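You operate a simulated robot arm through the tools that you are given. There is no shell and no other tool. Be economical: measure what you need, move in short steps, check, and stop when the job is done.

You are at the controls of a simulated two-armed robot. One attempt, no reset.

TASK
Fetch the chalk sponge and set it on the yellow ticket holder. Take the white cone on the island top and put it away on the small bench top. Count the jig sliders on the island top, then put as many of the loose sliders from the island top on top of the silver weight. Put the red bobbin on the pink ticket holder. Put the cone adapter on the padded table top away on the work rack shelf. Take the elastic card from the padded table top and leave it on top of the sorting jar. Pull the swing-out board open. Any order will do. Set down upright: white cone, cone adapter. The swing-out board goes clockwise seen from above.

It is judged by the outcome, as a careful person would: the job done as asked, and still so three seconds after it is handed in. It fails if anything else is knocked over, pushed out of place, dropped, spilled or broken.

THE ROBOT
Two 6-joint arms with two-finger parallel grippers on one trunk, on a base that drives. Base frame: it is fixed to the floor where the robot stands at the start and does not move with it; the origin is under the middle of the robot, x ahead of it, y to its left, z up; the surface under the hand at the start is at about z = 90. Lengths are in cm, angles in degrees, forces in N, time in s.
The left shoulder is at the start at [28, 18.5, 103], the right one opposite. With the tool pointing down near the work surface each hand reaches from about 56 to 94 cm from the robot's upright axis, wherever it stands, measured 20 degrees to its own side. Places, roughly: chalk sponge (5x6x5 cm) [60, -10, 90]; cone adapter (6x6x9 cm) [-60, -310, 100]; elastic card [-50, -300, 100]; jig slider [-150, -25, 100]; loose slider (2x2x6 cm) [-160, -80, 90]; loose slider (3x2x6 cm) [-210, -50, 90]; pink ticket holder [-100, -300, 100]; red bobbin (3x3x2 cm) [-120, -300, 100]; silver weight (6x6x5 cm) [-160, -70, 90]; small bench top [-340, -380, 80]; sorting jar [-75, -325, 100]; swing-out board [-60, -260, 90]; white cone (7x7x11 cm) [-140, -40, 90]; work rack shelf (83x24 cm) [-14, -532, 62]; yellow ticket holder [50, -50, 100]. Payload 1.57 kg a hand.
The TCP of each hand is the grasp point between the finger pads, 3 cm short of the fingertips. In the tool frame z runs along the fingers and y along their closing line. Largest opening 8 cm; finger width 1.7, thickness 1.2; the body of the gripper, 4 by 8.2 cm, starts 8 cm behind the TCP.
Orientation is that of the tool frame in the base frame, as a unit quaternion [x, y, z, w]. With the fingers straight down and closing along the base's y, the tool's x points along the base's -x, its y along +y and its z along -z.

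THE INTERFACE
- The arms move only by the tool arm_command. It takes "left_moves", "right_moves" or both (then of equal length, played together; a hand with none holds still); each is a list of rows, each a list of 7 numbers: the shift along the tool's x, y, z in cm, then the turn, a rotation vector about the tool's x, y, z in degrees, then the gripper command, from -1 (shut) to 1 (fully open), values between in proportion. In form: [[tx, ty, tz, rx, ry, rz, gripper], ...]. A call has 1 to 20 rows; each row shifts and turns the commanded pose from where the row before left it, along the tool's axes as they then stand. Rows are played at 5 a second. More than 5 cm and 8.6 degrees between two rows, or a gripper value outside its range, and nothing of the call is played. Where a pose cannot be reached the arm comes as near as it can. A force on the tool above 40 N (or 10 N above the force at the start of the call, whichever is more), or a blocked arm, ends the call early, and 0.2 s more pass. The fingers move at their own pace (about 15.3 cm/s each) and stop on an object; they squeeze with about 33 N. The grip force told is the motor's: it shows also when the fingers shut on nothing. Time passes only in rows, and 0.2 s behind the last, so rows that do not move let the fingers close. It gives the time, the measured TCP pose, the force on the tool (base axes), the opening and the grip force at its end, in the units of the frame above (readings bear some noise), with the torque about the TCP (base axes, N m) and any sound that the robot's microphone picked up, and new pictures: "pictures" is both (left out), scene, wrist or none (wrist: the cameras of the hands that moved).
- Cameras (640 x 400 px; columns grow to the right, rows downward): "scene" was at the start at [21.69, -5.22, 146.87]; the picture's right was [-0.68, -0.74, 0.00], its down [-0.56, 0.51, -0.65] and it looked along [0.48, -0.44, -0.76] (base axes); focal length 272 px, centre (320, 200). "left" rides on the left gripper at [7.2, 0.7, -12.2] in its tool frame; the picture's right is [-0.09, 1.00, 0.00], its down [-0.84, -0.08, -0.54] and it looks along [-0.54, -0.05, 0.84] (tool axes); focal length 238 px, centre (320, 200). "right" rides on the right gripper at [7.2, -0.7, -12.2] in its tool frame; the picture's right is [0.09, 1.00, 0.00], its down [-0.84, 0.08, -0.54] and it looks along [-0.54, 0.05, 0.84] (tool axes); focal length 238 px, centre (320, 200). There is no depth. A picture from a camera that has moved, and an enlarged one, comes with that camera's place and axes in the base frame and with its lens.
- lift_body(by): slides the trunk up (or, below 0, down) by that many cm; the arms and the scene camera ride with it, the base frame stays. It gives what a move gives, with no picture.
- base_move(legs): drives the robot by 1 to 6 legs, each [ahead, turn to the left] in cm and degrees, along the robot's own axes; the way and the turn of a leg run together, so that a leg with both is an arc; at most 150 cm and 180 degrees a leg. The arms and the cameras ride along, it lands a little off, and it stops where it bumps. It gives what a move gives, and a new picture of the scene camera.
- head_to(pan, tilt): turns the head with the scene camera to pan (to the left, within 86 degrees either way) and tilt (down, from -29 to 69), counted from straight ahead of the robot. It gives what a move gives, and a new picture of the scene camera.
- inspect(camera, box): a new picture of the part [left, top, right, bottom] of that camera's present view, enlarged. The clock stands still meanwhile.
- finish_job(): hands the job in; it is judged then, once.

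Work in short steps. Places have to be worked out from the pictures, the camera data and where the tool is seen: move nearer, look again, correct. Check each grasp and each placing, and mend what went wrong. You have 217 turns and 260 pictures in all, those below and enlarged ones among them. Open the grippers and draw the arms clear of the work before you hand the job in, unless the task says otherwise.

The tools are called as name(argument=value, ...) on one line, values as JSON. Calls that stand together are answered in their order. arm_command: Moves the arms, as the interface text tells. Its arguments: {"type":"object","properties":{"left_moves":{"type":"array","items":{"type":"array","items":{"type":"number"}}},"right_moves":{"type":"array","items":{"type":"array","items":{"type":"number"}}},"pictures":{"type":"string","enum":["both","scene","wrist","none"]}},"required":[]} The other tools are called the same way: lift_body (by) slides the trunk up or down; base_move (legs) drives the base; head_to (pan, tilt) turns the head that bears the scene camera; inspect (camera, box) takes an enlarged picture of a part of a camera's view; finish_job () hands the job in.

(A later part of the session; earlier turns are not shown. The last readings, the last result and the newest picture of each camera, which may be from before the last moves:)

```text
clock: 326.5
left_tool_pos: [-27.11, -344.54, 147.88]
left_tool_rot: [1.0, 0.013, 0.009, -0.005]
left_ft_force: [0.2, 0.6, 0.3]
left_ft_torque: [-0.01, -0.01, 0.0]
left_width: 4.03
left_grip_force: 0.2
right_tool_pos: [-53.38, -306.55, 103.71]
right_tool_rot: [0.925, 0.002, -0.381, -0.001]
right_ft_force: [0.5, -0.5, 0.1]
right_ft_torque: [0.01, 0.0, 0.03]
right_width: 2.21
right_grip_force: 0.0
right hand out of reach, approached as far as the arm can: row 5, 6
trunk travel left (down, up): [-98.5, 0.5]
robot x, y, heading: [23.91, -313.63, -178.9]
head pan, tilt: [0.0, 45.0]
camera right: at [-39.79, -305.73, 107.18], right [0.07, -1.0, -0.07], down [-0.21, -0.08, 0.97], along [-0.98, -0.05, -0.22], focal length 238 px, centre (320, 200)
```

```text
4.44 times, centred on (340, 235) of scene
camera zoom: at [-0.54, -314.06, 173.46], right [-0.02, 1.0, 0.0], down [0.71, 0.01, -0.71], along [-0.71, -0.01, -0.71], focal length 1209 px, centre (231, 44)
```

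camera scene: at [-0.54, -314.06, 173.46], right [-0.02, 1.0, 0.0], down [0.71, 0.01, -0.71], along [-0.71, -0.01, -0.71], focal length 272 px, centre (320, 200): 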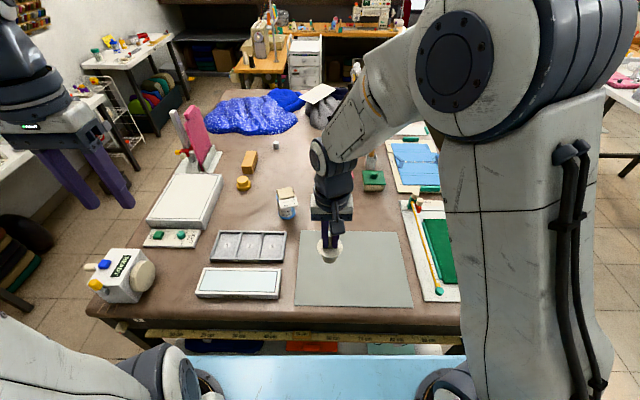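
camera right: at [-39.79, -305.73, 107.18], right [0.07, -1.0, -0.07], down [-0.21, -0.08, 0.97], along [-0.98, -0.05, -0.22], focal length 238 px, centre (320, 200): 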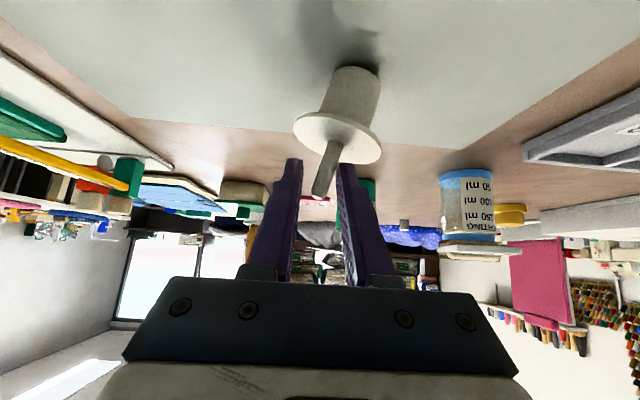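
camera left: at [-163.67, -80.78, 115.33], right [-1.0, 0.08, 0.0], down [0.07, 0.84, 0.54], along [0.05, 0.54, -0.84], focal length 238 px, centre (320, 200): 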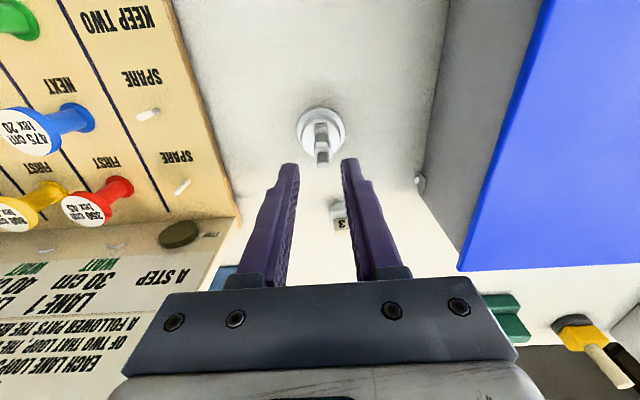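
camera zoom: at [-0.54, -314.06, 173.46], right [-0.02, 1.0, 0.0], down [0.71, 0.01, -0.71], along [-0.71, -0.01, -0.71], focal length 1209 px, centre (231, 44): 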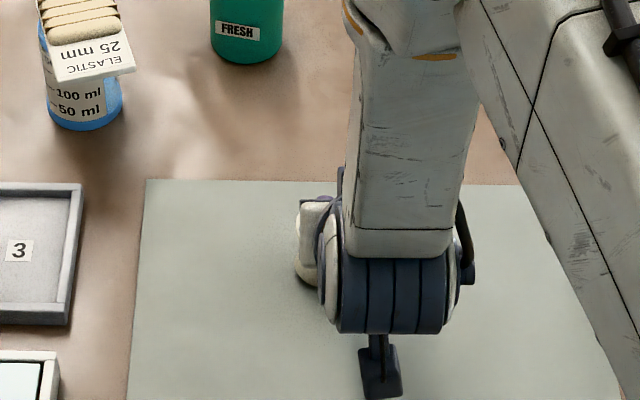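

inspect(camera="right", box=[250, 20, 430, 220])

```text
2.00 times, centred on (340, 120) of right
camera zoom: at [-39.79, -305.73, 107.18], right [0.07, -1.0, -0.07], down [-0.21, -0.08, 0.97], along [-0.98, -0.05, -0.22], focal length 477 px, centre (280, 360)
```

zoom: 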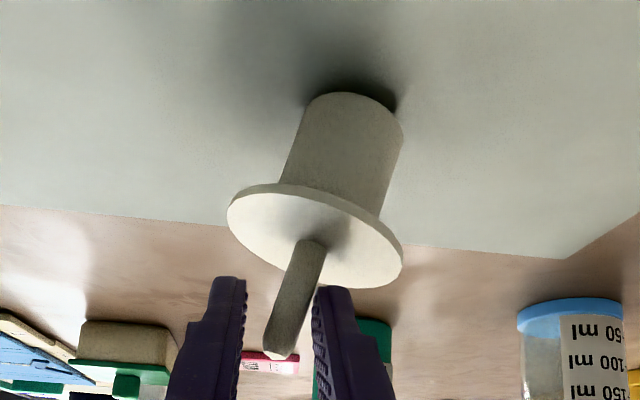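

The adapter leans 17° against the -y finger and wants to return upright. I ease the hand slowly toward -y so it settles upright.

arm_command(right_moves=[[0, 0.15, 0, 0, 0, 0, -0.45], [0, 0.15, 0, 0, 0, 0, -0.45], [0, 0.15, 0, 0, 0, 0, -0.45], [0, 0.15, 0, 0, 0, 0, -0.45], [0, 0.15, 0, 0, 0, 0, -0.4], [0, 0.15, 0, 0, 0, 0, -0.4], [0, 0.15, 0, 0, 0, 0, -0.4], [0, 0.15, 0, 0, 0, 0, -0.35], [0, 0, 0, 0, 0, 0, -0.3], [0, 0, 0, 0, 0, 0, -0.3]], pictures="none")

inspect(camera="right", box=[250, 20, 430, 220])

```text
clock: 328.7
left_tool_pos: [-27.12, -344.59, 147.79]
left_tool_rot: [1.0, 0.013, 0.009, -0.006]
left_ft_force: [-0.9, 0.4, 0.5]
left_ft_torque: [0.0, 0.01, 0.04]
left_width: 3.97
left_grip_force: 0.0
right_tool_pos: [-53.4, -307.75, 103.61]
right_tool_rot: [0.925, 0.002, -0.381, -0.002]
right_ft_force: [0.1, 0.0, 1.3]
right_ft_torque: [-0.02, 0.01, 0.0]
right_width: 2.83
right_grip_force: 0.2
trunk travel left (down, up): [-98.5, 0.5]
robot x, y, heading: [23.62, -313.67, -179.1]
head pan, tilt: [0.0, 45.0]
```

```text
2.00 times, centred on (340, 120) of right
camera zoom: at [-39.82, -306.95, 107.14], right [0.07, -1.0, -0.07], down [-0.21, -0.08, 0.97], along [-0.98, -0.05, -0.22], focal length 477 px, centre (280, 360)
```

zoom: 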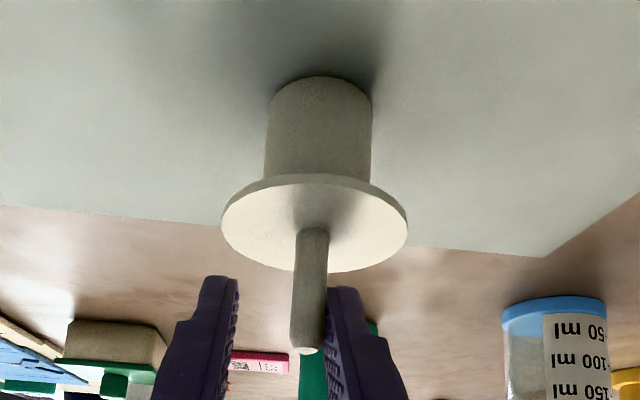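

It stands upright. I centre the hand on the stem (0.85 cm) and close.

arm_command(right_moves=[[0, 0.4, 0, 0, 0, 0, -0.3], [0, 0.45, 0, 0, 0, 0, -0.3], [0, 0, 0.3, 0, 0, 0, -0.5], [0, 0, 0, 0, 0, 0, -0.7], [0, 0, 0, 0, 0, 0, -1], [0, 0, 0, 0, 0, 0, -1], [0, 0, 0, 0, 0, 0, -1]], pictures="none")

inspect(camera="right", box=[250, 20, 430, 220])

```text
clock: 330.3
left_tool_pos: [-27.16, -344.48, 147.91]
left_tool_rot: [1.0, 0.012, 0.01, -0.006]
left_ft_force: [-0.6, 0.1, -0.1]
left_ft_torque: [-0.02, -0.02, -0.02]
left_width: 3.98
left_grip_force: 0.1
right_tool_pos: [-53.56, -308.6, 103.45]
right_tool_rot: [0.925, 0.002, -0.381, -0.001]
right_ft_force: [0.4, -0.5, 0.4]
right_ft_torque: [-0.04, 0.0, 0.03]
right_width: 0.98
right_grip_force: 27.9
trunk travel left (down, up): [-98.5, 0.5]
robot x, y, heading: [23.53, -313.44, -178.9]
head pan, tilt: [0.0, 45.0]
```

```text
2.00 times, centred on (340, 120) of right
camera zoom: at [-40.05, -307.74, 106.88], right [0.07, -1.0, -0.07], down [-0.21, -0.08, 0.97], along [-0.98, -0.05, -0.22], focal length 477 px, centre (280, 360)
```

zoom: 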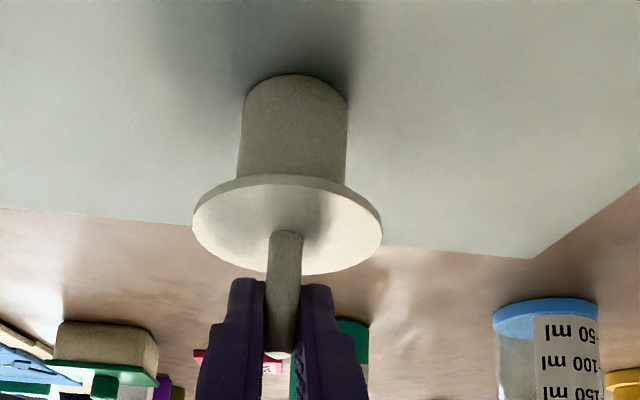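

Gripped upright. I lift it straight up 15 cm and check.

arm_command(right_moves=[[-1.5, 0, -1.5, 0, 0, 0, -1], [-2.2, 0, -2.2, 0, 0, 0, -1], [-2.2, 0, -2.2, 0, 0, 0, -1], [-2.2, 0, -2.2, 0, 0, 0, -1], [-2.2, 0, -2.2, 0, 0, 0, -1], [0, 0, 0, 0, 0, 0, -1]], pictures="wrist")

```text
clock: 331.7
left_tool_pos: [-27.14, -344.6, 147.87]
left_tool_rot: [1.0, 0.011, 0.009, -0.006]
left_ft_force: [0.9, 0.3, -0.7]
left_ft_torque: [-0.02, 0.0, -0.04]
left_width: 4.02
left_grip_force: 0.0
right_tool_pos: [-53.76, -308.45, 117.84]
right_tool_rot: [0.925, 0.002, -0.381, -0.001]
right_ft_force: [0.1, 0.5, -0.5]
right_ft_torque: [0.02, 0.01, 0.02]
right_width: 0.97
right_grip_force: 28.3
trunk travel left (down, up): [-98.5, 0.5]
robot x, y, heading: [23.45, -313.44, -178.8]
head pan, tilt: [0.0, 45.0]
camera right: at [-40.27, -307.77, 121.34], right [0.07, -1.0, -0.07], down [-0.21, -0.08, 0.97], along [-0.98, -0.05, -0.22], focal length 238 px, centre (320, 200)
```

right: 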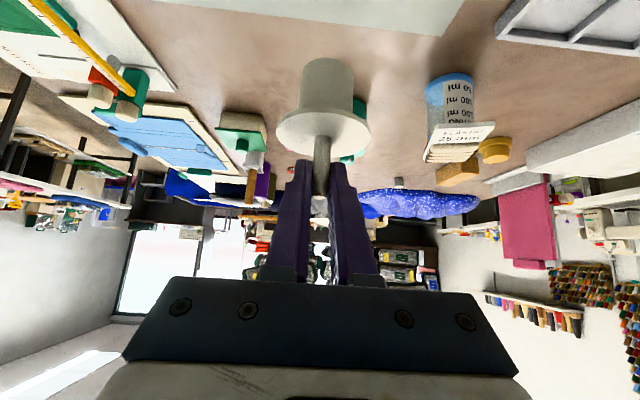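

Held upright. I back up 12, turn left toward the rack and drive down.

base_move(legs=[[-12, 0], [0, 84], [118, 0], [0, 5]])

head_to(pan=-10, tilt=45)

```text
clock: 335.0
left_tool_pos: [17.63, -371.39, 147.86]
left_tool_rot: [0.927, 0.374, 0.006, -0.009]
left_ft_force: [0.0, 0.3, -0.9]
left_ft_torque: [-0.05, -0.09, 0.01]
left_width: 4.0
left_grip_force: 0.1
right_tool_pos: [-26.43, -363.2, 117.78]
right_tool_rot: [0.861, 0.337, -0.356, 0.137]
right_ft_force: [-0.2, 1.7, -1.1]
right_ft_torque: [-0.02, -0.05, 0.08]
right_width: 0.97
right_grip_force: 28.1
trunk travel left (down, up): [-98.5, 0.5]
robot x, y, heading: [34.13, -314.06, -140.4]
head pan, tilt: [0.0, 45.0]
stopped in leg 2: the robot was blocked; the commanded pose is now the measured one
camera scene: at [15.11, -329.53, 173.45], right [-0.64, 0.77, 0.0], down [0.54, 0.45, -0.71], along [-0.54, -0.45, -0.71], focal length 272 px, centre (320, 200)
```

scene: 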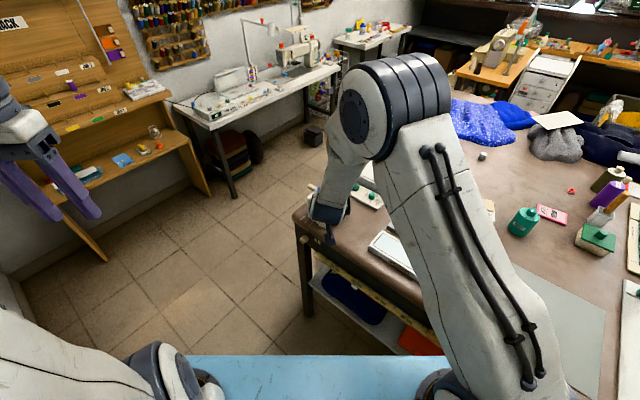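

```text
clock: 335.7
left_tool_pos: [17.62, -371.33, 147.89]
left_tool_rot: [0.928, 0.373, 0.006, -0.008]
left_ft_force: [0.0, -0.7, 0.3]
left_ft_torque: [0.01, -0.02, 0.01]
left_width: 4.02
left_grip_force: 0.0
right_tool_pos: [-26.43, -363.24, 117.86]
right_tool_rot: [0.861, 0.337, -0.355, 0.138]
right_ft_force: [-0.1, -0.4, 0.3]
right_ft_torque: [-0.01, -0.05, 0.03]
right_width: 0.99
right_grip_force: 28.6
trunk travel left (down, up): [-98.5, 0.5]
robot x, y, heading: [33.63, -314.02, -140.4]
head pan, tilt: [-10.0, 45.0]
camera scene: at [14.39, -328.38, 173.46], right [-0.5, 0.87, 0.0], down [0.61, 0.35, -0.71], along [-0.61, -0.35, -0.71], focal length 272 px, centre (320, 200)
```

scene: 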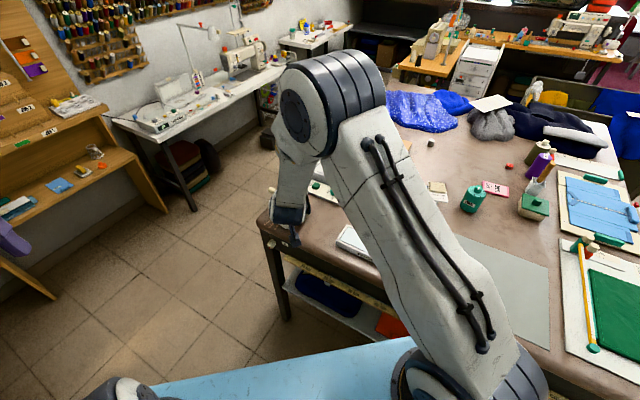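

The base's rear corner seems to touch the wall. I raise the hand 9 cm for clearance over the READY box, drive forward 12 diagonally, then finish turning.

arm_command(right_moves=[[-2.2, 0, -2.2, 0, 0, 0, -1], [-2.2, 0, -2.2, 0, 0, 0, -1], [-2.2, 0, -2.2, 0, 0, 0, -1], [0, 0, 0, 0, 0, 0, -1]], pictures="none")

base_move(legs=[[13, 0], [0, 47]])

```text
clock: 336.7
left_tool_pos: [17.64, -371.45, 147.91]
left_tool_rot: [0.928, 0.373, 0.006, -0.008]
left_ft_force: [0.1, -0.2, 0.5]
left_ft_torque: [-0.03, 0.0, -0.05]
left_width: 4.0
left_grip_force: 0.1
right_tool_pos: [-26.45, -363.15, 127.12]
right_tool_rot: [0.861, 0.337, -0.356, 0.137]
right_ft_force: [-0.6, -1.0, -0.5]
right_ft_torque: [0.03, -0.01, -0.01]
right_width: 0.97
right_grip_force: 27.8
trunk travel left (down, up): [-98.5, 0.5]
robot x, y, heading: [34.1, -314.1, -140.2]
head pan, tilt: [-10.0, 45.0]
```

```text
clock: 340.1
left_tool_pos: [53.98, -373.78, 147.79]
left_tool_rot: [0.708, 0.706, 0.002, -0.009]
left_ft_force: [-0.3, 1.0, 0.3]
left_ft_torque: [-0.02, 0.0, 0.0]
left_width: 4.02
left_grip_force: 0.1
right_tool_pos: [17.17, -399.79, 127.04]
right_tool_rot: [0.661, 0.647, -0.274, 0.265]
right_ft_force: [0.6, -1.0, -0.5]
right_ft_torque: [0.02, -0.02, -0.03]
right_width: 0.94
right_grip_force: 27.4
trunk travel left (down, up): [-98.5, 0.5]
robot x, y, heading: [24.08, -322.31, -94.2]
head pan, tilt: [-10.0, 45.0]
camera scene: at [20.83, -346.1, 173.46], right [-0.97, 0.25, 0.0], down [0.17, 0.69, -0.71], along [-0.17, -0.69, -0.71], focal length 272 px, centre (320, 200)
```

scene: 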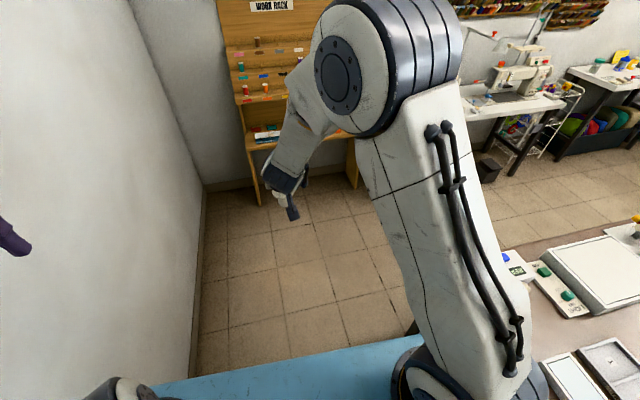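

Now down the corridor to the rack, straighten, and lower the trunk 50 cm.

base_move(legs=[[92, 0], [0, 4]])

lift_body(by=-50)

inspect(camera="right", box=[0, 0, 640, 400])

head_to(pan=-10, tilt=35)

```text
clock: 345.3
left_tool_pos: [51.95, -461.09, 147.91]
left_tool_rot: [0.679, 0.734, 0.003, -0.01]
left_ft_force: [-0.1, 0.2, -1.1]
left_ft_torque: [-0.01, 0.04, -0.01]
left_width: 3.97
left_grip_force: 0.0
right_tool_pos: [17.54, -490.12, 127.15]
right_tool_rot: [0.633, 0.674, -0.263, 0.277]
right_ft_force: [-0.8, -0.9, -0.1]
right_ft_torque: [-0.01, -0.02, 0.01]
right_width: 0.97
right_grip_force: 27.8
trunk travel left (down, up): [-98.5, 0.5]
robot x, y, heading: [17.89, -411.85, -89.6]
head pan, tilt: [-10.0, 45.0]
camera scene: at [16.62, -436.28, 173.46], right [-0.99, 0.17, 0.0], down [0.12, 0.7, -0.71], along [-0.12, -0.7, -0.71], focal length 272 px, centre (320, 200)
```

scene: 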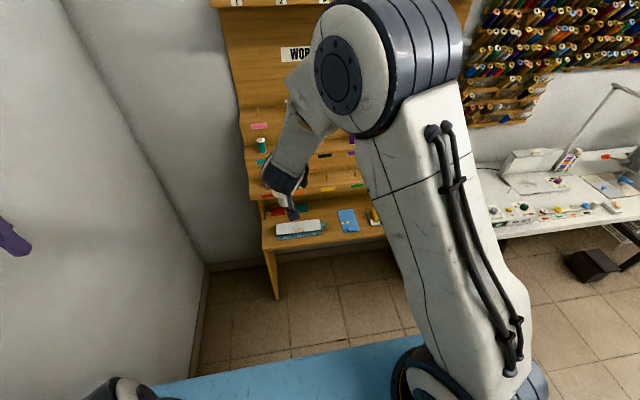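

```text
refused: -50 is not a number from -40 to 40
```

```text
1.00 times, centred on (320, 200) of right (not enlarged: the box is as wide or as high as the picture)
camera zoom: at [15.89, -476.35, 130.59], right [0.99, 0.12, -0.07], down [0.09, -0.21, 0.97], along [0.11, -0.97, -0.22], focal length 238 px, centre (320, 200)
```

zoom: 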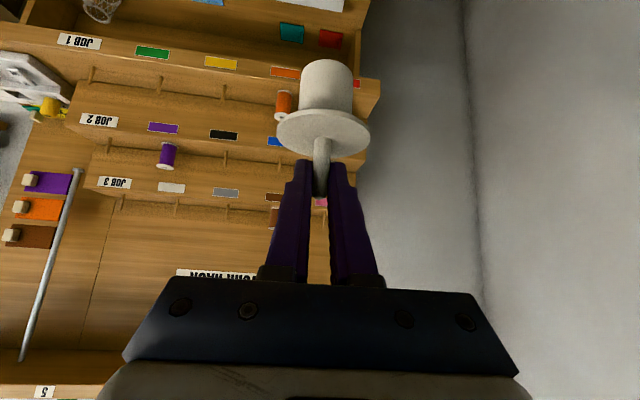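

```text
clock: 346.0
left_tool_pos: [51.98, -461.07, 147.81]
left_tool_rot: [0.679, 0.734, 0.002, -0.01]
left_ft_force: [0.1, 0.2, 0.9]
left_ft_torque: [-0.01, -0.02, -0.01]
left_width: 4.01
left_grip_force: 0.1
right_tool_pos: [17.4, -490.05, 127.21]
right_tool_rot: [0.633, 0.674, -0.262, 0.276]
right_ft_force: [-0.2, 0.2, 0.4]
right_ft_torque: [0.0, -0.01, 0.02]
right_width: 0.96
right_grip_force: 27.6
trunk travel left (down, up): [-98.5, 0.5]
robot x, y, heading: [17.84, -412.08, -89.6]
head pan, tilt: [-10.0, 35.0]
camera scene: at [16.49, -436.95, 174.94], right [-0.99, 0.17, 0.0], down [0.1, 0.57, -0.82], along [-0.14, -0.81, -0.57], focal length 272 px, centre (320, 200)
```

scene: 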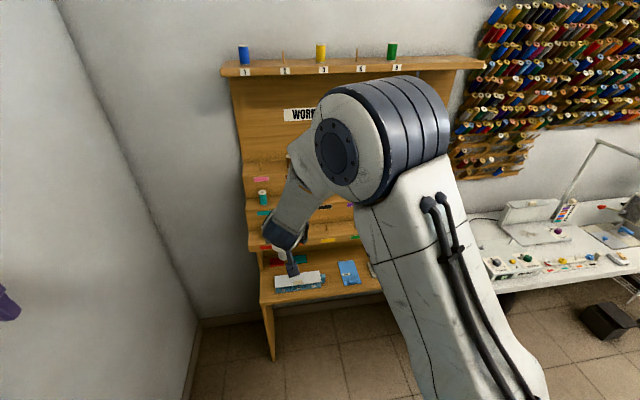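

Trunk moves are limited to 40 per call; I lower 40 then 10, and shift the hand right to x≈-5.

lift_body(by=-40)

lift_body(by=-10)

arm_command(right_moves=[[0, -4, 0, 0, 0, 0, -1], [0, -4, 0, 0, 0, 0, -1], [0, -4, 0, 0, 0, 0, -1], [0, -4, 0, 0, 0, 0, -1], [0, -4, 0, 0, 0, 0, -1], [0, -2, 0, 0, 0, 0, -1], [0, 0, 0, 0, 0, 0, -1]], pictures="both")

```text
clock: 349.8
left_tool_pos: [52.07, -461.14, 107.83]
left_tool_rot: [0.679, 0.734, 0.002, -0.01]
left_ft_force: [-0.4, -0.5, -0.1]
left_ft_torque: [0.03, 0.01, 0.01]
left_width: 3.98
left_grip_force: 0.1
right_tool_pos: [17.51, -490.16, 87.03]
right_tool_rot: [0.634, 0.673, -0.263, 0.275]
right_ft_force: [0.0, 1.0, 0.3]
right_ft_torque: [-0.02, 0.04, 0.0]
right_width: 0.97
right_grip_force: 27.3
trunk travel left (down, up): [-58.5, 40.5]
robot x, y, heading: [17.59, -412.41, -89.7]
head pan, tilt: [-10.0, 35.0]
```

```text
clock: 351.2
left_tool_pos: [51.98, -461.14, 97.92]
left_tool_rot: [0.679, 0.734, 0.002, -0.009]
left_ft_force: [-0.5, 0.5, 0.0]
left_ft_torque: [0.0, 0.01, -0.03]
left_width: 3.97
left_grip_force: 0.0
right_tool_pos: [17.45, -490.19, 77.07]
right_tool_rot: [0.634, 0.674, -0.262, 0.276]
right_ft_force: [-0.6, 0.2, 0.1]
right_ft_torque: [0.02, 0.01, -0.04]
right_width: 0.97
right_grip_force: 28.4
trunk travel left (down, up): [-48.5, 50.5]
robot x, y, heading: [17.76, -411.69, -89.6]
head pan, tilt: [-10.0, 35.0]
```

```text
clock: 352.8
left_tool_pos: [51.9, -461.18, 97.84]
left_tool_rot: [0.679, 0.734, 0.003, -0.01]
left_ft_force: [-0.4, -0.2, -0.1]
left_ft_torque: [0.01, -0.01, -0.01]
left_width: 4.02
left_grip_force: 0.0
right_tool_pos: [-4.37, -491.45, 77.05]
right_tool_rot: [0.634, 0.673, -0.263, 0.276]
right_ft_force: [1.0, 0.0, -0.5]
right_ft_torque: [0.03, 0.01, -0.02]
right_width: 0.94
right_grip_force: 27.6
trunk travel left (down, up): [-48.5, 50.5]
robot x, y, heading: [18.17, -412.1, -89.3]
head pan, tilt: [-10.0, 35.0]
camera scene: at [16.49, -436.95, 124.94], right [-0.99, 0.17, 0.0], down [0.1, 0.57, -0.82], along [-0.14, -0.81, -0.57], focal length 272 px, centre (320, 200)
camera right: at [-6.04, -477.65, 80.63], right [0.99, 0.12, -0.07], down [0.09, -0.21, 0.97], along [0.11, -0.97, -0.22], focal length 238 px, centre (320, 200)
```

scene: 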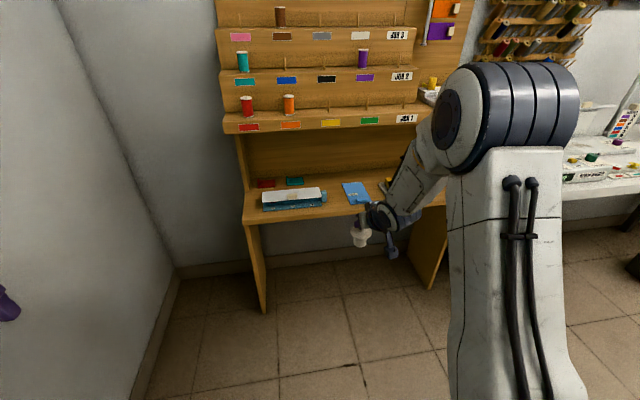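
right: 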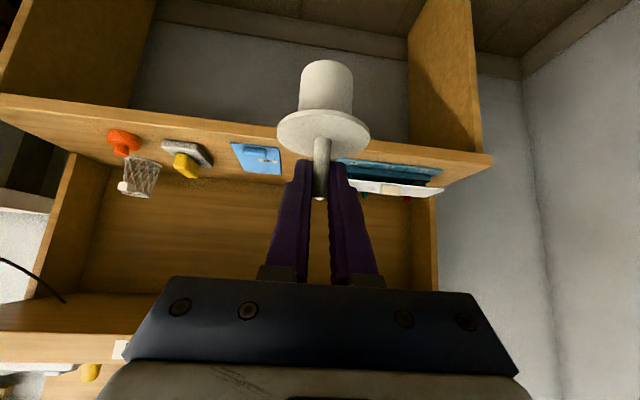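

The gap between blue card (x<-9) and folder (x>3) is centred at x≈-3; front edge y≈-517. I drive forward 31 cm so the adapter comes over the shelf.

base_move(legs=[[31, 0]])

inspect(camera="right", box=[0, 0, 640, 400])

```text
clock: 354.8
left_tool_pos: [51.6, -491.59, 97.9]
left_tool_rot: [0.682, 0.731, 0.002, -0.01]
left_ft_force: [0.0, -0.2, -0.2]
left_ft_torque: [-0.03, 0.0, -0.01]
left_width: 4.02
left_grip_force: 0.0
right_tool_pos: [-5.11, -521.36, 77.08]
right_tool_rot: [0.636, 0.671, -0.263, 0.275]
right_ft_force: [0.4, 0.6, -0.9]
right_ft_torque: [0.02, -0.01, -0.01]
right_width: 0.95
right_grip_force: 27.9
trunk travel left (down, up): [-48.5, 50.5]
robot x, y, heading: [18.03, -442.49, -90.1]
head pan, tilt: [-10.0, 35.0]
camera scene: at [16.36, -467.06, 124.95], right [-0.98, 0.18, 0.0], down [0.1, 0.56, -0.82], along [-0.14, -0.81, -0.57], focal length 272 px, centre (320, 200)
```

scene: 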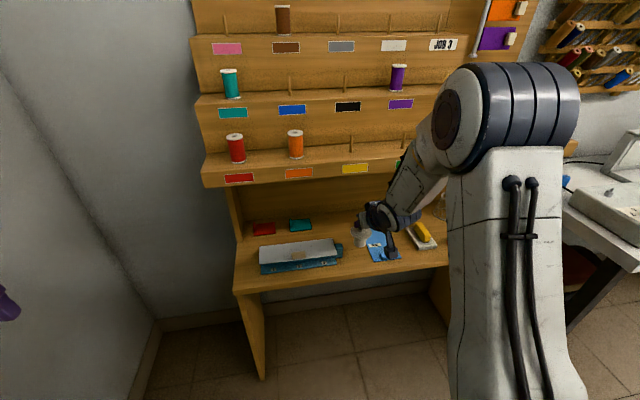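

```text
1.00 times, centred on (320, 200) of right (not enlarged: the box is as wide or as high as the picture)
camera zoom: at [-6.54, -507.54, 80.64], right [0.99, 0.11, -0.07], down [0.09, -0.21, 0.97], along [0.1, -0.97, -0.22], focal length 238 px, centre (320, 200)
```

zoom: 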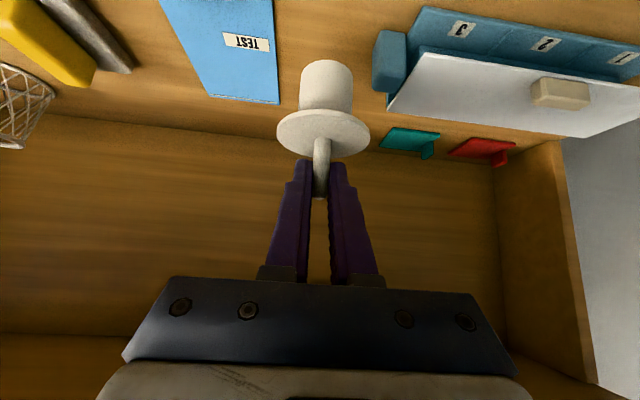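

Well centred over the gap. I move 2 cm further in, then lower 6 cm.

arm_command(right_moves=[[-1.41, 0, 1.41, 0, 0, 0, -1], [1.41, 0, 1.41, 0, 0, 0, -1], [1.41, 0, 1.41, 0, 0, 0, -1], [1.41, 0, 1.41, 0, 0, 0, -1], [0, 0, 0, 0, 0, 0, -1]], pictures="wrist")

```text
clock: 356.0
left_tool_pos: [51.63, -491.56, 97.91]
left_tool_rot: [0.682, 0.731, 0.002, -0.01]
left_ft_force: [0.3, 0.2, 0.3]
left_ft_torque: [0.0, -0.01, -0.01]
left_width: 3.97
left_grip_force: 0.1
right_tool_pos: [-5.05, -523.34, 71.1]
right_tool_rot: [0.636, 0.671, -0.264, 0.275]
right_ft_force: [0.0, -0.2, -0.4]
right_ft_torque: [0.02, -0.03, 0.0]
right_width: 0.93
right_grip_force: 27.8
trunk travel left (down, up): [-48.5, 50.5]
robot x, y, heading: [17.94, -442.42, -90.2]
head pan, tilt: [-10.0, 35.0]
camera right: at [-6.52, -509.45, 74.58], right [0.99, 0.11, -0.07], down [0.09, -0.21, 0.97], along [0.1, -0.97, -0.22], focal length 238 px, centre (320, 200)
```

right: 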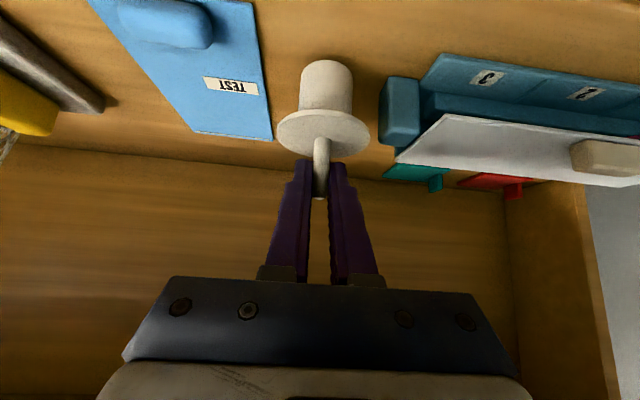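

arm_command(right_moves=[[0.3, 0, 0.3, 0, 0, 0, -1], [0, 0, 0, 0, 0, 0, -1], [0.3, 0, 0.3, 0, 0, 0, -1], [0, 0, 0, 0, 0, 0, -1]], pictures="none")

arm_command(right_moves=[[0.2, 0, 0.2, 0, 0, 0, -1], [0, 0, 0, 0, 0, 0, -1]], pictures="none")

arm_command(right_moves=[[0.2, 0, 0.2, 0, 0, 0, -1], [0, 0, 0, 0, 0, 0, -1]], pictures="none")

```text
clock: 357.0
left_tool_pos: [51.58, -491.54, 97.89]
left_tool_rot: [0.682, 0.731, 0.003, -0.01]
left_ft_force: [-0.5, 0.0, 0.0]
left_ft_torque: [-0.03, 0.04, 0.02]
left_width: 3.98
left_grip_force: 0.0
right_tool_pos: [-4.97, -523.35, 70.25]
right_tool_rot: [0.636, 0.671, -0.264, 0.275]
right_ft_force: [0.0, -0.2, -0.5]
right_ft_torque: [-0.03, 0.05, -0.01]
right_width: 0.98
right_grip_force: 28.0
trunk travel left (down, up): [-48.5, 50.5]
robot x, y, heading: [17.87, -442.79, -90.4]
head pan, tilt: [-10.0, 35.0]
```

```text
clock: 357.6
left_tool_pos: [51.6, -491.58, 97.83]
left_tool_rot: [0.683, 0.731, 0.001, -0.01]
left_ft_force: [-0.5, -0.1, -0.9]
left_ft_torque: [0.0, -0.01, -0.03]
left_width: 4.01
left_grip_force: 0.1
right_tool_pos: [-4.99, -523.22, 70.15]
right_tool_rot: [0.636, 0.67, -0.265, 0.276]
right_ft_force: [-0.1, 2.3, 10.4]
right_ft_torque: [0.22, 0.0, 0.0]
right_width: 0.95
right_grip_force: 27.4
trunk travel left (down, up): [-48.5, 50.5]
robot x, y, heading: [18.26, -442.78, -90.4]
head pan, tilt: [-10.0, 35.0]
```

```text
clock: 358.2
left_tool_pos: [51.57, -491.49, 97.93]
left_tool_rot: [0.682, 0.732, 0.002, -0.009]
left_ft_force: [-0.4, -0.5, -0.7]
left_ft_torque: [-0.01, -0.03, 0.04]
left_width: 4.0
left_grip_force: 0.1
right_tool_pos: [-5.02, -523.34, 70.05]
right_tool_rot: [0.636, 0.669, -0.267, 0.277]
right_ft_force: [-2.0, 0.5, 20.1]
right_ft_torque: [-0.12, -0.01, -0.03]
right_width: 0.96
right_grip_force: 27.6
trunk travel left (down, up): [-48.5, 50.5]
robot x, y, heading: [17.89, -442.44, -90.2]
head pan, tilt: [-10.0, 35.0]
```

Seated on the shelf (20 N). I open and withdraw the hand straight back along its axis.

arm_command(right_moves=[[0, 0, 0, 0, 0, 0, -0.6], [0, 0, 0, 0, 0, 0, -0.3], [0, 0, 0, 0, 0, 0, -0.1], [0, 0, -2, 0, 0, 0, 0], [0, 0, -3, 0, 0, 0, 0], [0, 0, -4, 0, 0, 0, 0], [0, 0, 0, 0, 0, 0, 0]], pictures="wrist")

```text
clock: 359.8
left_tool_pos: [51.53, -491.59, 97.91]
left_tool_rot: [0.682, 0.732, 0.001, -0.01]
left_ft_force: [0.8, -0.5, -0.1]
left_ft_torque: [-0.02, 0.02, -0.03]
left_width: 4.01
left_grip_force: 0.1
right_tool_pos: [-5.35, -516.61, 75.86]
right_tool_rot: [0.637, 0.67, -0.264, 0.276]
right_ft_force: [0.4, -0.5, -0.7]
right_ft_torque: [0.02, -0.01, 0.0]
right_width: 3.99
right_grip_force: 0.2
trunk travel left (down, up): [-48.5, 50.5]
robot x, y, heading: [17.8, -442.5, -90.0]
head pan, tilt: [-10.0, 35.0]
camera right: at [-6.73, -502.93, 79.37], right [0.99, 0.12, -0.07], down [0.09, -0.21, 0.97], along [0.1, -0.97, -0.22], focal length 238 px, centre (320, 200)
```

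right: 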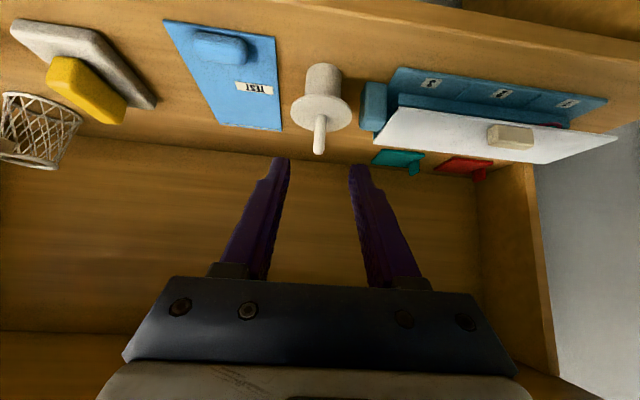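

The adapter stands upright on the shelf. I back away, raise the trunk and unpitch the right hand.

base_move(legs=[[-40, 0]])

lift_body(by=40)

arm_command(right_moves=[[0, 0, 0, 0, 7.5, 0, 0], [0, 0, 0, 0, 7.5, 0, 0], [0, 0, 0, 0, 7.5, 0, 0], [0, 0, 0, 0, 7.5, 0, 0], [0, 0, 0, 0, 7.5, 0, 0], [0, 0, 0, 0, 7.5, 0, 0], [4, 0, 0, 0, 0, 0, 0], [4, 0, 0, 0, 0, 0, 0], [4, 0, 0, 0, 0, 0, 0], [0, 0, 0, 0, 0, 0, 0]], pictures="none")

lift_body(by=10)

```text
clock: 362.3
left_tool_pos: [51.65, -452.01, 97.87]
left_tool_rot: [0.682, 0.731, 0.002, -0.009]
left_ft_force: [-0.5, 0.1, 0.4]
left_ft_torque: [-0.02, -0.01, -0.01]
left_width: 4.01
left_grip_force: 0.0
right_tool_pos: [-5.18, -477.23, 75.91]
right_tool_rot: [0.637, 0.67, -0.264, 0.274]
right_ft_force: [0.1, -0.9, 0.1]
right_ft_torque: [-0.02, 0.01, 0.0]
right_width: 4.0
right_grip_force: 0.1
trunk travel left (down, up): [-48.5, 50.5]
robot x, y, heading: [17.99, -402.75, -90.1]
head pan, tilt: [-10.0, 35.0]
camera scene: at [16.42, -427.48, 124.94], right [-0.98, 0.17, 0.0], down [0.1, 0.56, -0.82], along [-0.14, -0.81, -0.57], focal length 272 px, centre (320, 200)
```

scene: 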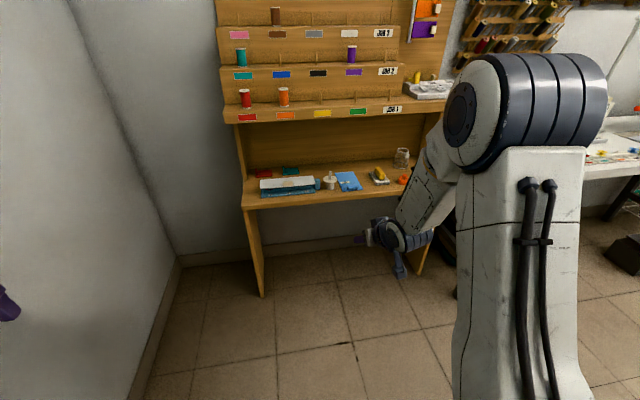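

```text
clock: 366.1
left_tool_pos: [51.68, -451.96, 137.83]
left_tool_rot: [0.682, 0.731, 0.002, -0.009]
left_ft_force: [0.2, 0.7, 0.9]
left_ft_torque: [0.06, -0.02, -0.02]
left_width: 3.98
left_grip_force: 0.1
right_tool_pos: [-5.24, -477.17, 115.85]
right_tool_rot: [0.637, 0.67, -0.264, 0.274]
right_ft_force: [0.9, 0.1, 0.1]
right_ft_torque: [0.0, 0.03, 0.0]
right_width: 3.99
right_grip_force: 0.0
trunk travel left (down, up): [-88.5, 10.5]
robot x, y, heading: [17.71, -402.9, -90.1]
head pan, tilt: [-10.0, 35.0]
```

```text
clock: 368.3
left_tool_pos: [51.52, -451.95, 138.0]
left_tool_rot: [0.682, 0.731, 0.002, -0.01]
left_ft_force: [0.0, 0.7, 0.6]
left_ft_torque: [0.03, 0.01, -0.01]
left_width: 4.01
left_grip_force: 0.1
right_tool_pos: [-4.76, -465.24, 112.02]
right_tool_rot: [0.671, 0.73, -0.059, 0.112]
right_ft_force: [-0.5, 1.6, -0.7]
right_ft_torque: [-0.01, 0.01, 0.0]
right_width: 3.99
right_grip_force: 0.1
right hand out of reach, approached as far as the arm can: row 2, 3, 4, 6
trunk travel left (down, up): [-88.5, 10.5]
robot x, y, heading: [18.26, -403.01, -90.0]
head pan, tilt: [-10.0, 35.0]
```

```text
clock: 369.6
left_tool_pos: [51.73, -452.02, 147.82]
left_tool_rot: [0.682, 0.731, 0.003, -0.009]
left_ft_force: [-0.5, -0.6, -0.6]
left_ft_torque: [-0.01, 0.01, 0.0]
left_width: 3.99
left_grip_force: 0.1
right_tool_pos: [-4.66, -465.28, 121.85]
right_tool_rot: [0.671, 0.731, -0.059, 0.111]
right_ft_force: [-1.1, 0.6, 0.4]
right_ft_torque: [0.0, -0.03, 0.03]
right_width: 3.97
right_grip_force: 0.0
trunk travel left (down, up): [-98.5, 0.5]
robot x, y, heading: [17.78, -402.84, -90.0]
head pan, tilt: [-10.0, 35.0]
```

I reverse up the corridor to y≈-213.

base_move(legs=[[-100, 0], [-90, 0]])

```text
clock: 379.1
left_tool_pos: [52.67, -262.05, 147.92]
left_tool_rot: [0.67, 0.742, 0.002, -0.01]
left_ft_force: [0.7, -0.2, -0.5]
left_ft_torque: [-0.02, 0.01, -0.06]
left_width: 4.0
left_grip_force: 0.0
right_tool_pos: [-3.29, -276.97, 121.83]
right_tool_rot: [0.66, 0.741, -0.058, 0.112]
right_ft_force: [-1.1, -0.1, 0.5]
right_ft_torque: [0.01, 0.0, 0.01]
right_width: 4.01
right_grip_force: 0.1
trunk travel left (down, up): [-98.5, 0.5]
robot x, y, heading: [17.71, -213.95, -88.4]
head pan, tilt: [-10.0, 35.0]
camera scene: at [16.64, -238.57, 174.95], right [-0.99, 0.14, 0.0], down [0.08, 0.57, -0.82], along [-0.12, -0.81, -0.57], focal length 272 px, centre (320, 200)
```

scene: 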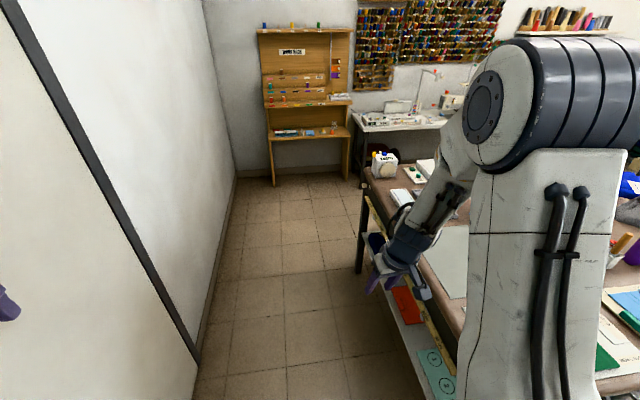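

Turn right and drive along the table's north side to x≈-75, looking left at it.

base_move(legs=[[0, -92], [90, 0]])

head_to(pan=80, tilt=45)

```text
clock: 387.7
left_tool_pos: [-120.87, -250.88, 147.86]
left_tool_rot: [0.999, 0.047, 0.01, -0.006]
left_ft_force: [0.7, -0.6, -0.3]
left_ft_torque: [-0.02, 0.02, 0.02]
left_width: 4.01
left_grip_force: 0.0
right_tool_pos: [-135.49, -194.98, 121.97]
right_tool_rot: [0.99, 0.055, -0.12, 0.039]
right_ft_force: [1.2, 0.0, 0.1]
right_ft_torque: [-0.03, 0.06, -0.02]
right_width: 3.97
right_grip_force: 0.0
trunk travel left (down, up): [-98.5, 0.5]
robot x, y, heading: [-72.49, -216.16, -178.9]
head pan, tilt: [-10.0, 35.0]
camera scene: at [-97.22, -215.12, 174.94], right [0.15, 0.99, 0.0], down [0.57, -0.09, -0.82], along [-0.81, 0.12, -0.57], focal length 272 px, centre (320, 200)
```

scene: 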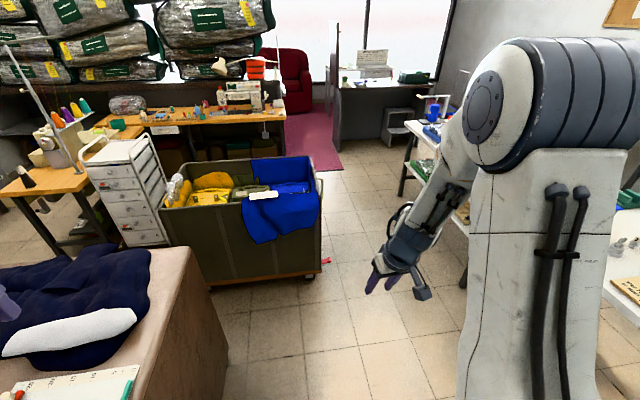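

```text
clock: 389.3
left_tool_pos: [-120.72, -250.88, 147.88]
left_tool_rot: [0.999, 0.047, 0.008, -0.006]
left_ft_force: [-0.5, -0.5, -0.1]
left_ft_torque: [0.01, 0.01, -0.01]
left_width: 4.01
left_grip_force: 0.0
right_tool_pos: [-135.58, -194.99, 122.03]
right_tool_rot: [0.991, 0.055, -0.12, 0.038]
right_ft_force: [0.6, -0.3, 0.5]
right_ft_torque: [-0.02, 0.03, 0.03]
right_width: 4.0
right_grip_force: 0.0
trunk travel left (down, up): [-98.5, 0.5]
robot x, y, heading: [-72.69, -215.9, -178.9]
head pan, tilt: [80.0, 45.0]
camera scene: at [-89.74, -224.48, 173.46], right [-0.99, 0.15, 0.0], down [0.11, 0.7, -0.71], along [-0.11, -0.7, -0.71], focal length 272 px, centre (320, 200)
```

scene: 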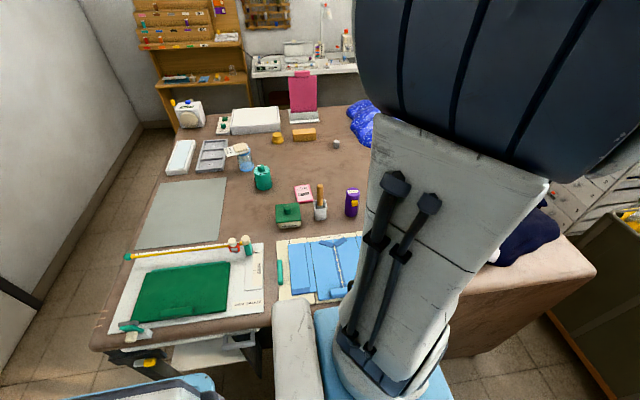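

Turn left to face the table, and look down at its front edge.

base_move(legs=[[0, 89]])

head_to(pan=0, tilt=50)

```text
clock: 393.5
left_tool_pos: [-38.67, -265.13, 147.77]
left_tool_rot: [0.681, 0.732, 0.003, -0.01]
left_ft_force: [-0.3, 0.0, 0.3]
left_ft_torque: [-0.01, 0.03, -0.01]
left_width: 3.99
left_grip_force: 0.0
right_tool_pos: [-94.91, -278.67, 121.96]
right_tool_rot: [0.67, 0.732, -0.059, 0.11]
right_ft_force: [-0.5, 0.4, 0.4]
right_ft_torque: [-0.02, -0.01, 0.01]
right_width: 4.01
right_grip_force: 0.0
trunk travel left (down, up): [-98.5, 0.5]
robot x, y, heading: [-72.38, -216.42, -89.9]
head pan, tilt: [80.0, 45.0]
camera scene: at [-64.44, -233.48, 173.46], right [-0.17, -0.99, 0.0], down [-0.7, 0.12, -0.71], along [0.7, -0.12, -0.71], focal length 272 px, centre (320, 200)
```

scene: 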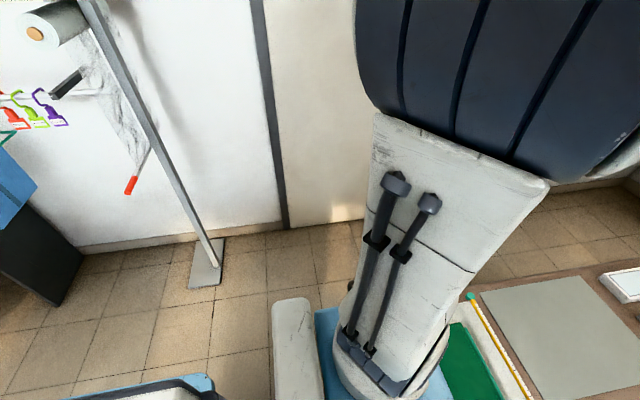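

```text
clock: 395.0
left_tool_pos: [-38.59, -265.13, 147.86]
left_tool_rot: [0.68, 0.733, 0.002, -0.011]
left_ft_force: [0.5, 0.0, 0.5]
left_ft_torque: [-0.03, -0.03, -0.04]
left_width: 4.01
left_grip_force: 0.0
right_tool_pos: [-95.04, -278.73, 121.94]
right_tool_rot: [0.67, 0.732, -0.059, 0.112]
right_ft_force: [-0.1, -0.2, 0.1]
right_ft_torque: [-0.03, -0.01, -0.02]
right_width: 4.0
right_grip_force: 0.0
trunk travel left (down, up): [-98.5, 0.5]
robot x, y, heading: [-72.3, -216.35, -89.8]
head pan, tilt: [0.0, 50.0]
camera scene: at [-72.43, -239.79, 172.77], right [-1.0, 0.0, 0.0], down [0.0, 0.77, -0.64], along [0.0, -0.64, -0.77], focal length 272 px, centre (320, 200)
```

scene: 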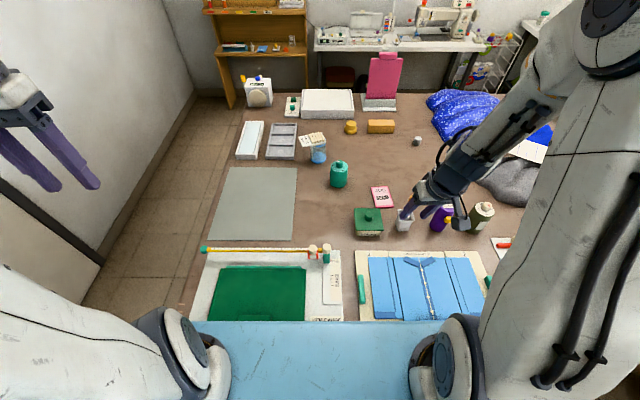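

inspect(camera="scene", box=[340, 160, 520, 260])

arm_command(right_moves=[[2, 0, -1, 2.4, 6.8, 0, 0], [2, 0, -1, 2.5, 6.9, 0, 0], [2, 0, -1, 0, 0, 0, 0], [0, 0, 0, 0, 0, 0, 0]], pictures="both")

```text
3.56 times, centred on (430, 210) of scene
camera zoom: at [-72.43, -239.79, 172.77], right [-1.0, 0.0, 0.0], down [0.0, 0.77, -0.64], along [0.0, -0.64, -0.77], focal length 967 px, centre (-71, 164)
```

zoom: 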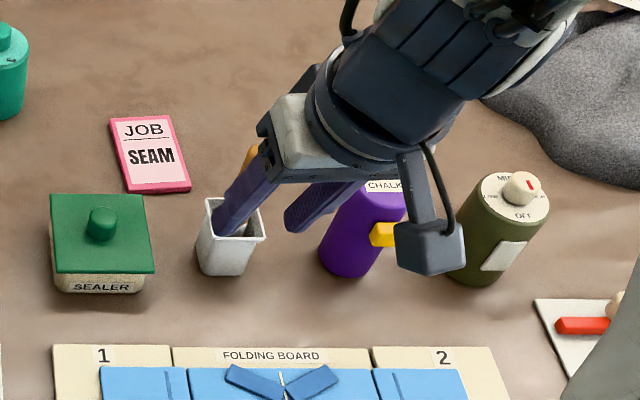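

```text
clock: 396.0
left_tool_pos: [-38.62, -265.13, 147.86]
left_tool_rot: [0.681, 0.732, 0.002, -0.01]
left_ft_force: [-0.2, 0.0, 0.0]
left_ft_torque: [-0.01, 0.0, -0.01]
left_width: 4.02
left_grip_force: 0.0
right_tool_pos: [-96.0, -271.37, 120.07]
right_tool_rot: [0.674, 0.737, -0.018, 0.05]
right_ft_force: [0.4, -0.9, -0.1]
right_ft_torque: [0.0, 0.01, 0.03]
right_width: 3.97
right_grip_force: 0.1
right hand out of reach, approached as far as the arm can: row 1, 2
trunk travel left (down, up): [-98.5, 0.5]
robot x, y, heading: [-72.44, -216.04, -89.9]
head pan, tilt: [0.0, 50.0]
camera scene: at [-72.43, -239.75, 172.78], right [-1.0, 0.0, 0.0], down [0.0, 0.77, -0.64], along [0.0, -0.64, -0.77], focal length 272 px, centre (320, 200)
camera right: at [-97.91, -263.06, 131.33], right [0.98, 0.18, 0.03], down [0.12, -0.77, 0.62], along [0.14, -0.61, -0.78], focal length 238 px, centre (320, 200)
```

scene: 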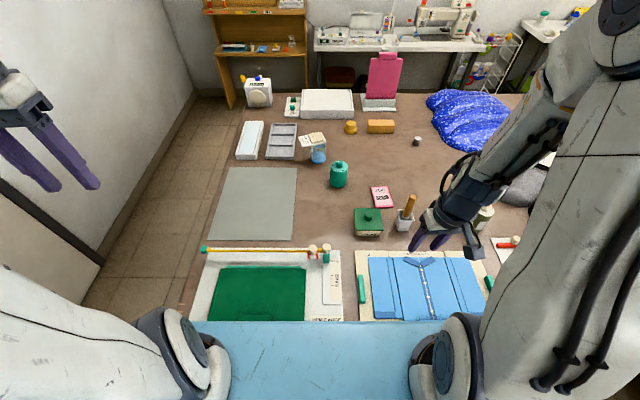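
right: 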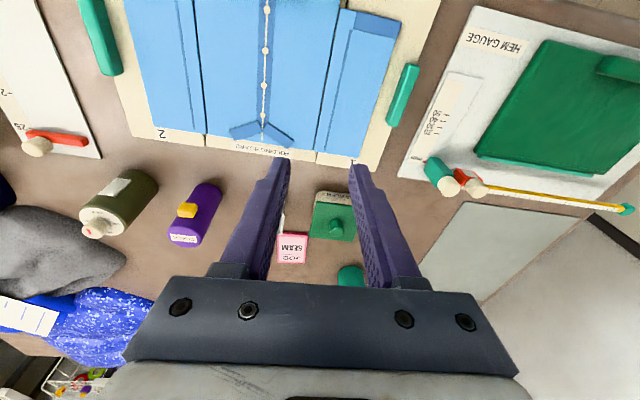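

To handle the swing-out board under the table edge, I first back up to see the table's front.

base_move(legs=[[-48, 0]])

head_to(pan=5, tilt=40)

```text
clock: 398.9
left_tool_pos: [-38.68, -217.32, 147.86]
left_tool_rot: [0.679, 0.734, 0.002, -0.01]
left_ft_force: [-0.6, 0.2, 0.4]
left_ft_torque: [0.0, 0.01, -0.01]
left_width: 3.98
left_grip_force: 0.1
right_tool_pos: [-95.97, -223.94, 119.99]
right_tool_rot: [0.673, 0.738, -0.018, 0.049]
right_ft_force: [0.6, -0.2, -0.3]
right_ft_torque: [0.0, 0.0, 0.01]
right_width: 4.0
right_grip_force: 0.0
trunk travel left (down, up): [-98.5, 0.5]
robot x, y, heading: [-72.39, -168.23, -89.3]
head pan, tilt: [0.0, 50.0]
camera scene: at [-72.57, -192.15, 172.77], right [-1.0, -0.01, 0.0], down [0.0, 0.77, -0.64], along [0.0, -0.64, -0.77], focal length 272 px, centre (320, 200)
```

scene: 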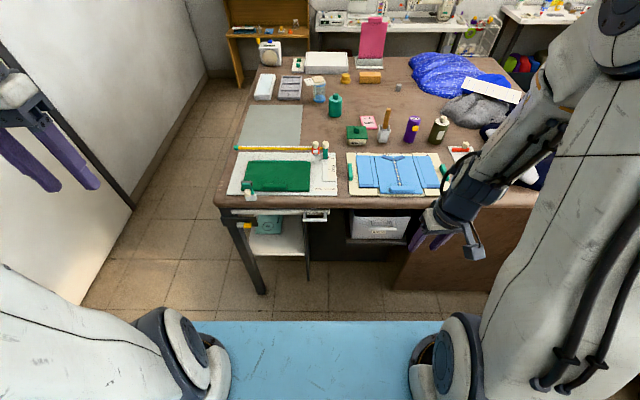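

```text
clock: 399.6
left_tool_pos: [-38.73, -217.33, 147.96]
left_tool_rot: [0.68, 0.733, 0.002, -0.01]
left_ft_force: [0.2, -0.8, -0.3]
left_ft_torque: [0.01, 0.01, -0.02]
left_width: 4.0
left_grip_force: 0.1
right_tool_pos: [-95.98, -223.89, 120.01]
right_tool_rot: [0.673, 0.738, -0.018, 0.049]
right_ft_force: [-0.3, -0.8, 0.9]
right_ft_torque: [-0.02, 0.01, -0.02]
right_width: 3.98
right_grip_force: 0.1
trunk travel left (down, up): [-98.5, 0.5]
robot x, y, heading: [-72.6, -168.6, -89.3]
head pan, tilt: [5.0, 40.0]
camera scene: at [-71.83, -192.92, 174.18], right [-1.0, -0.09, 0.0], down [-0.06, 0.64, -0.77], along [0.07, -0.76, -0.64], focal length 272 px, centre (320, 200)
```

scene: 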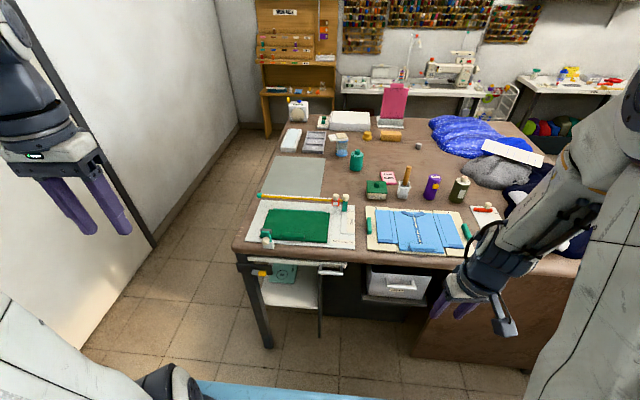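

inspect(camera="scene", box=[230, 235, 390, 335])

inspect(camera="scene", box=[235, 245, 355, 295])

```text
4.00 times, centred on (310, 285) of scene
camera zoom: at [-71.83, -192.92, 174.18], right [-1.0, -0.09, 0.0], down [-0.06, 0.64, -0.77], along [0.07, -0.76, -0.64], focal length 1088 px, centre (360, -140)
```

zoom: 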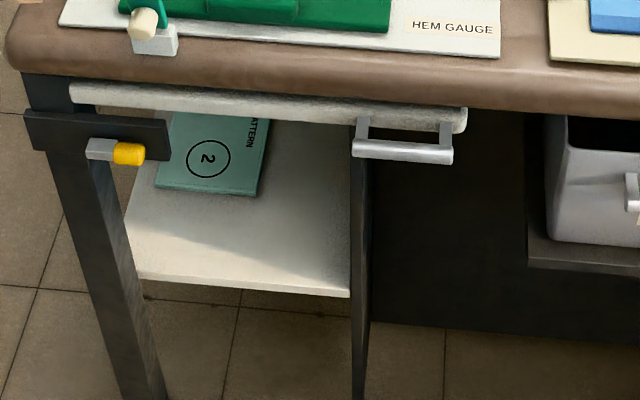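

```text
5.33 times, centred on (295, 270) of scene
camera zoom: at [-71.83, -192.92, 174.18], right [-1.0, -0.09, 0.0], down [-0.06, 0.64, -0.77], along [0.07, -0.76, -0.64], focal length 1451 px, centre (453, -173)
```

zoom: 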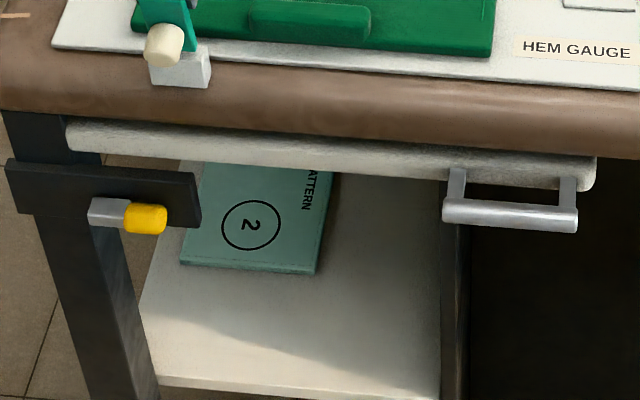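

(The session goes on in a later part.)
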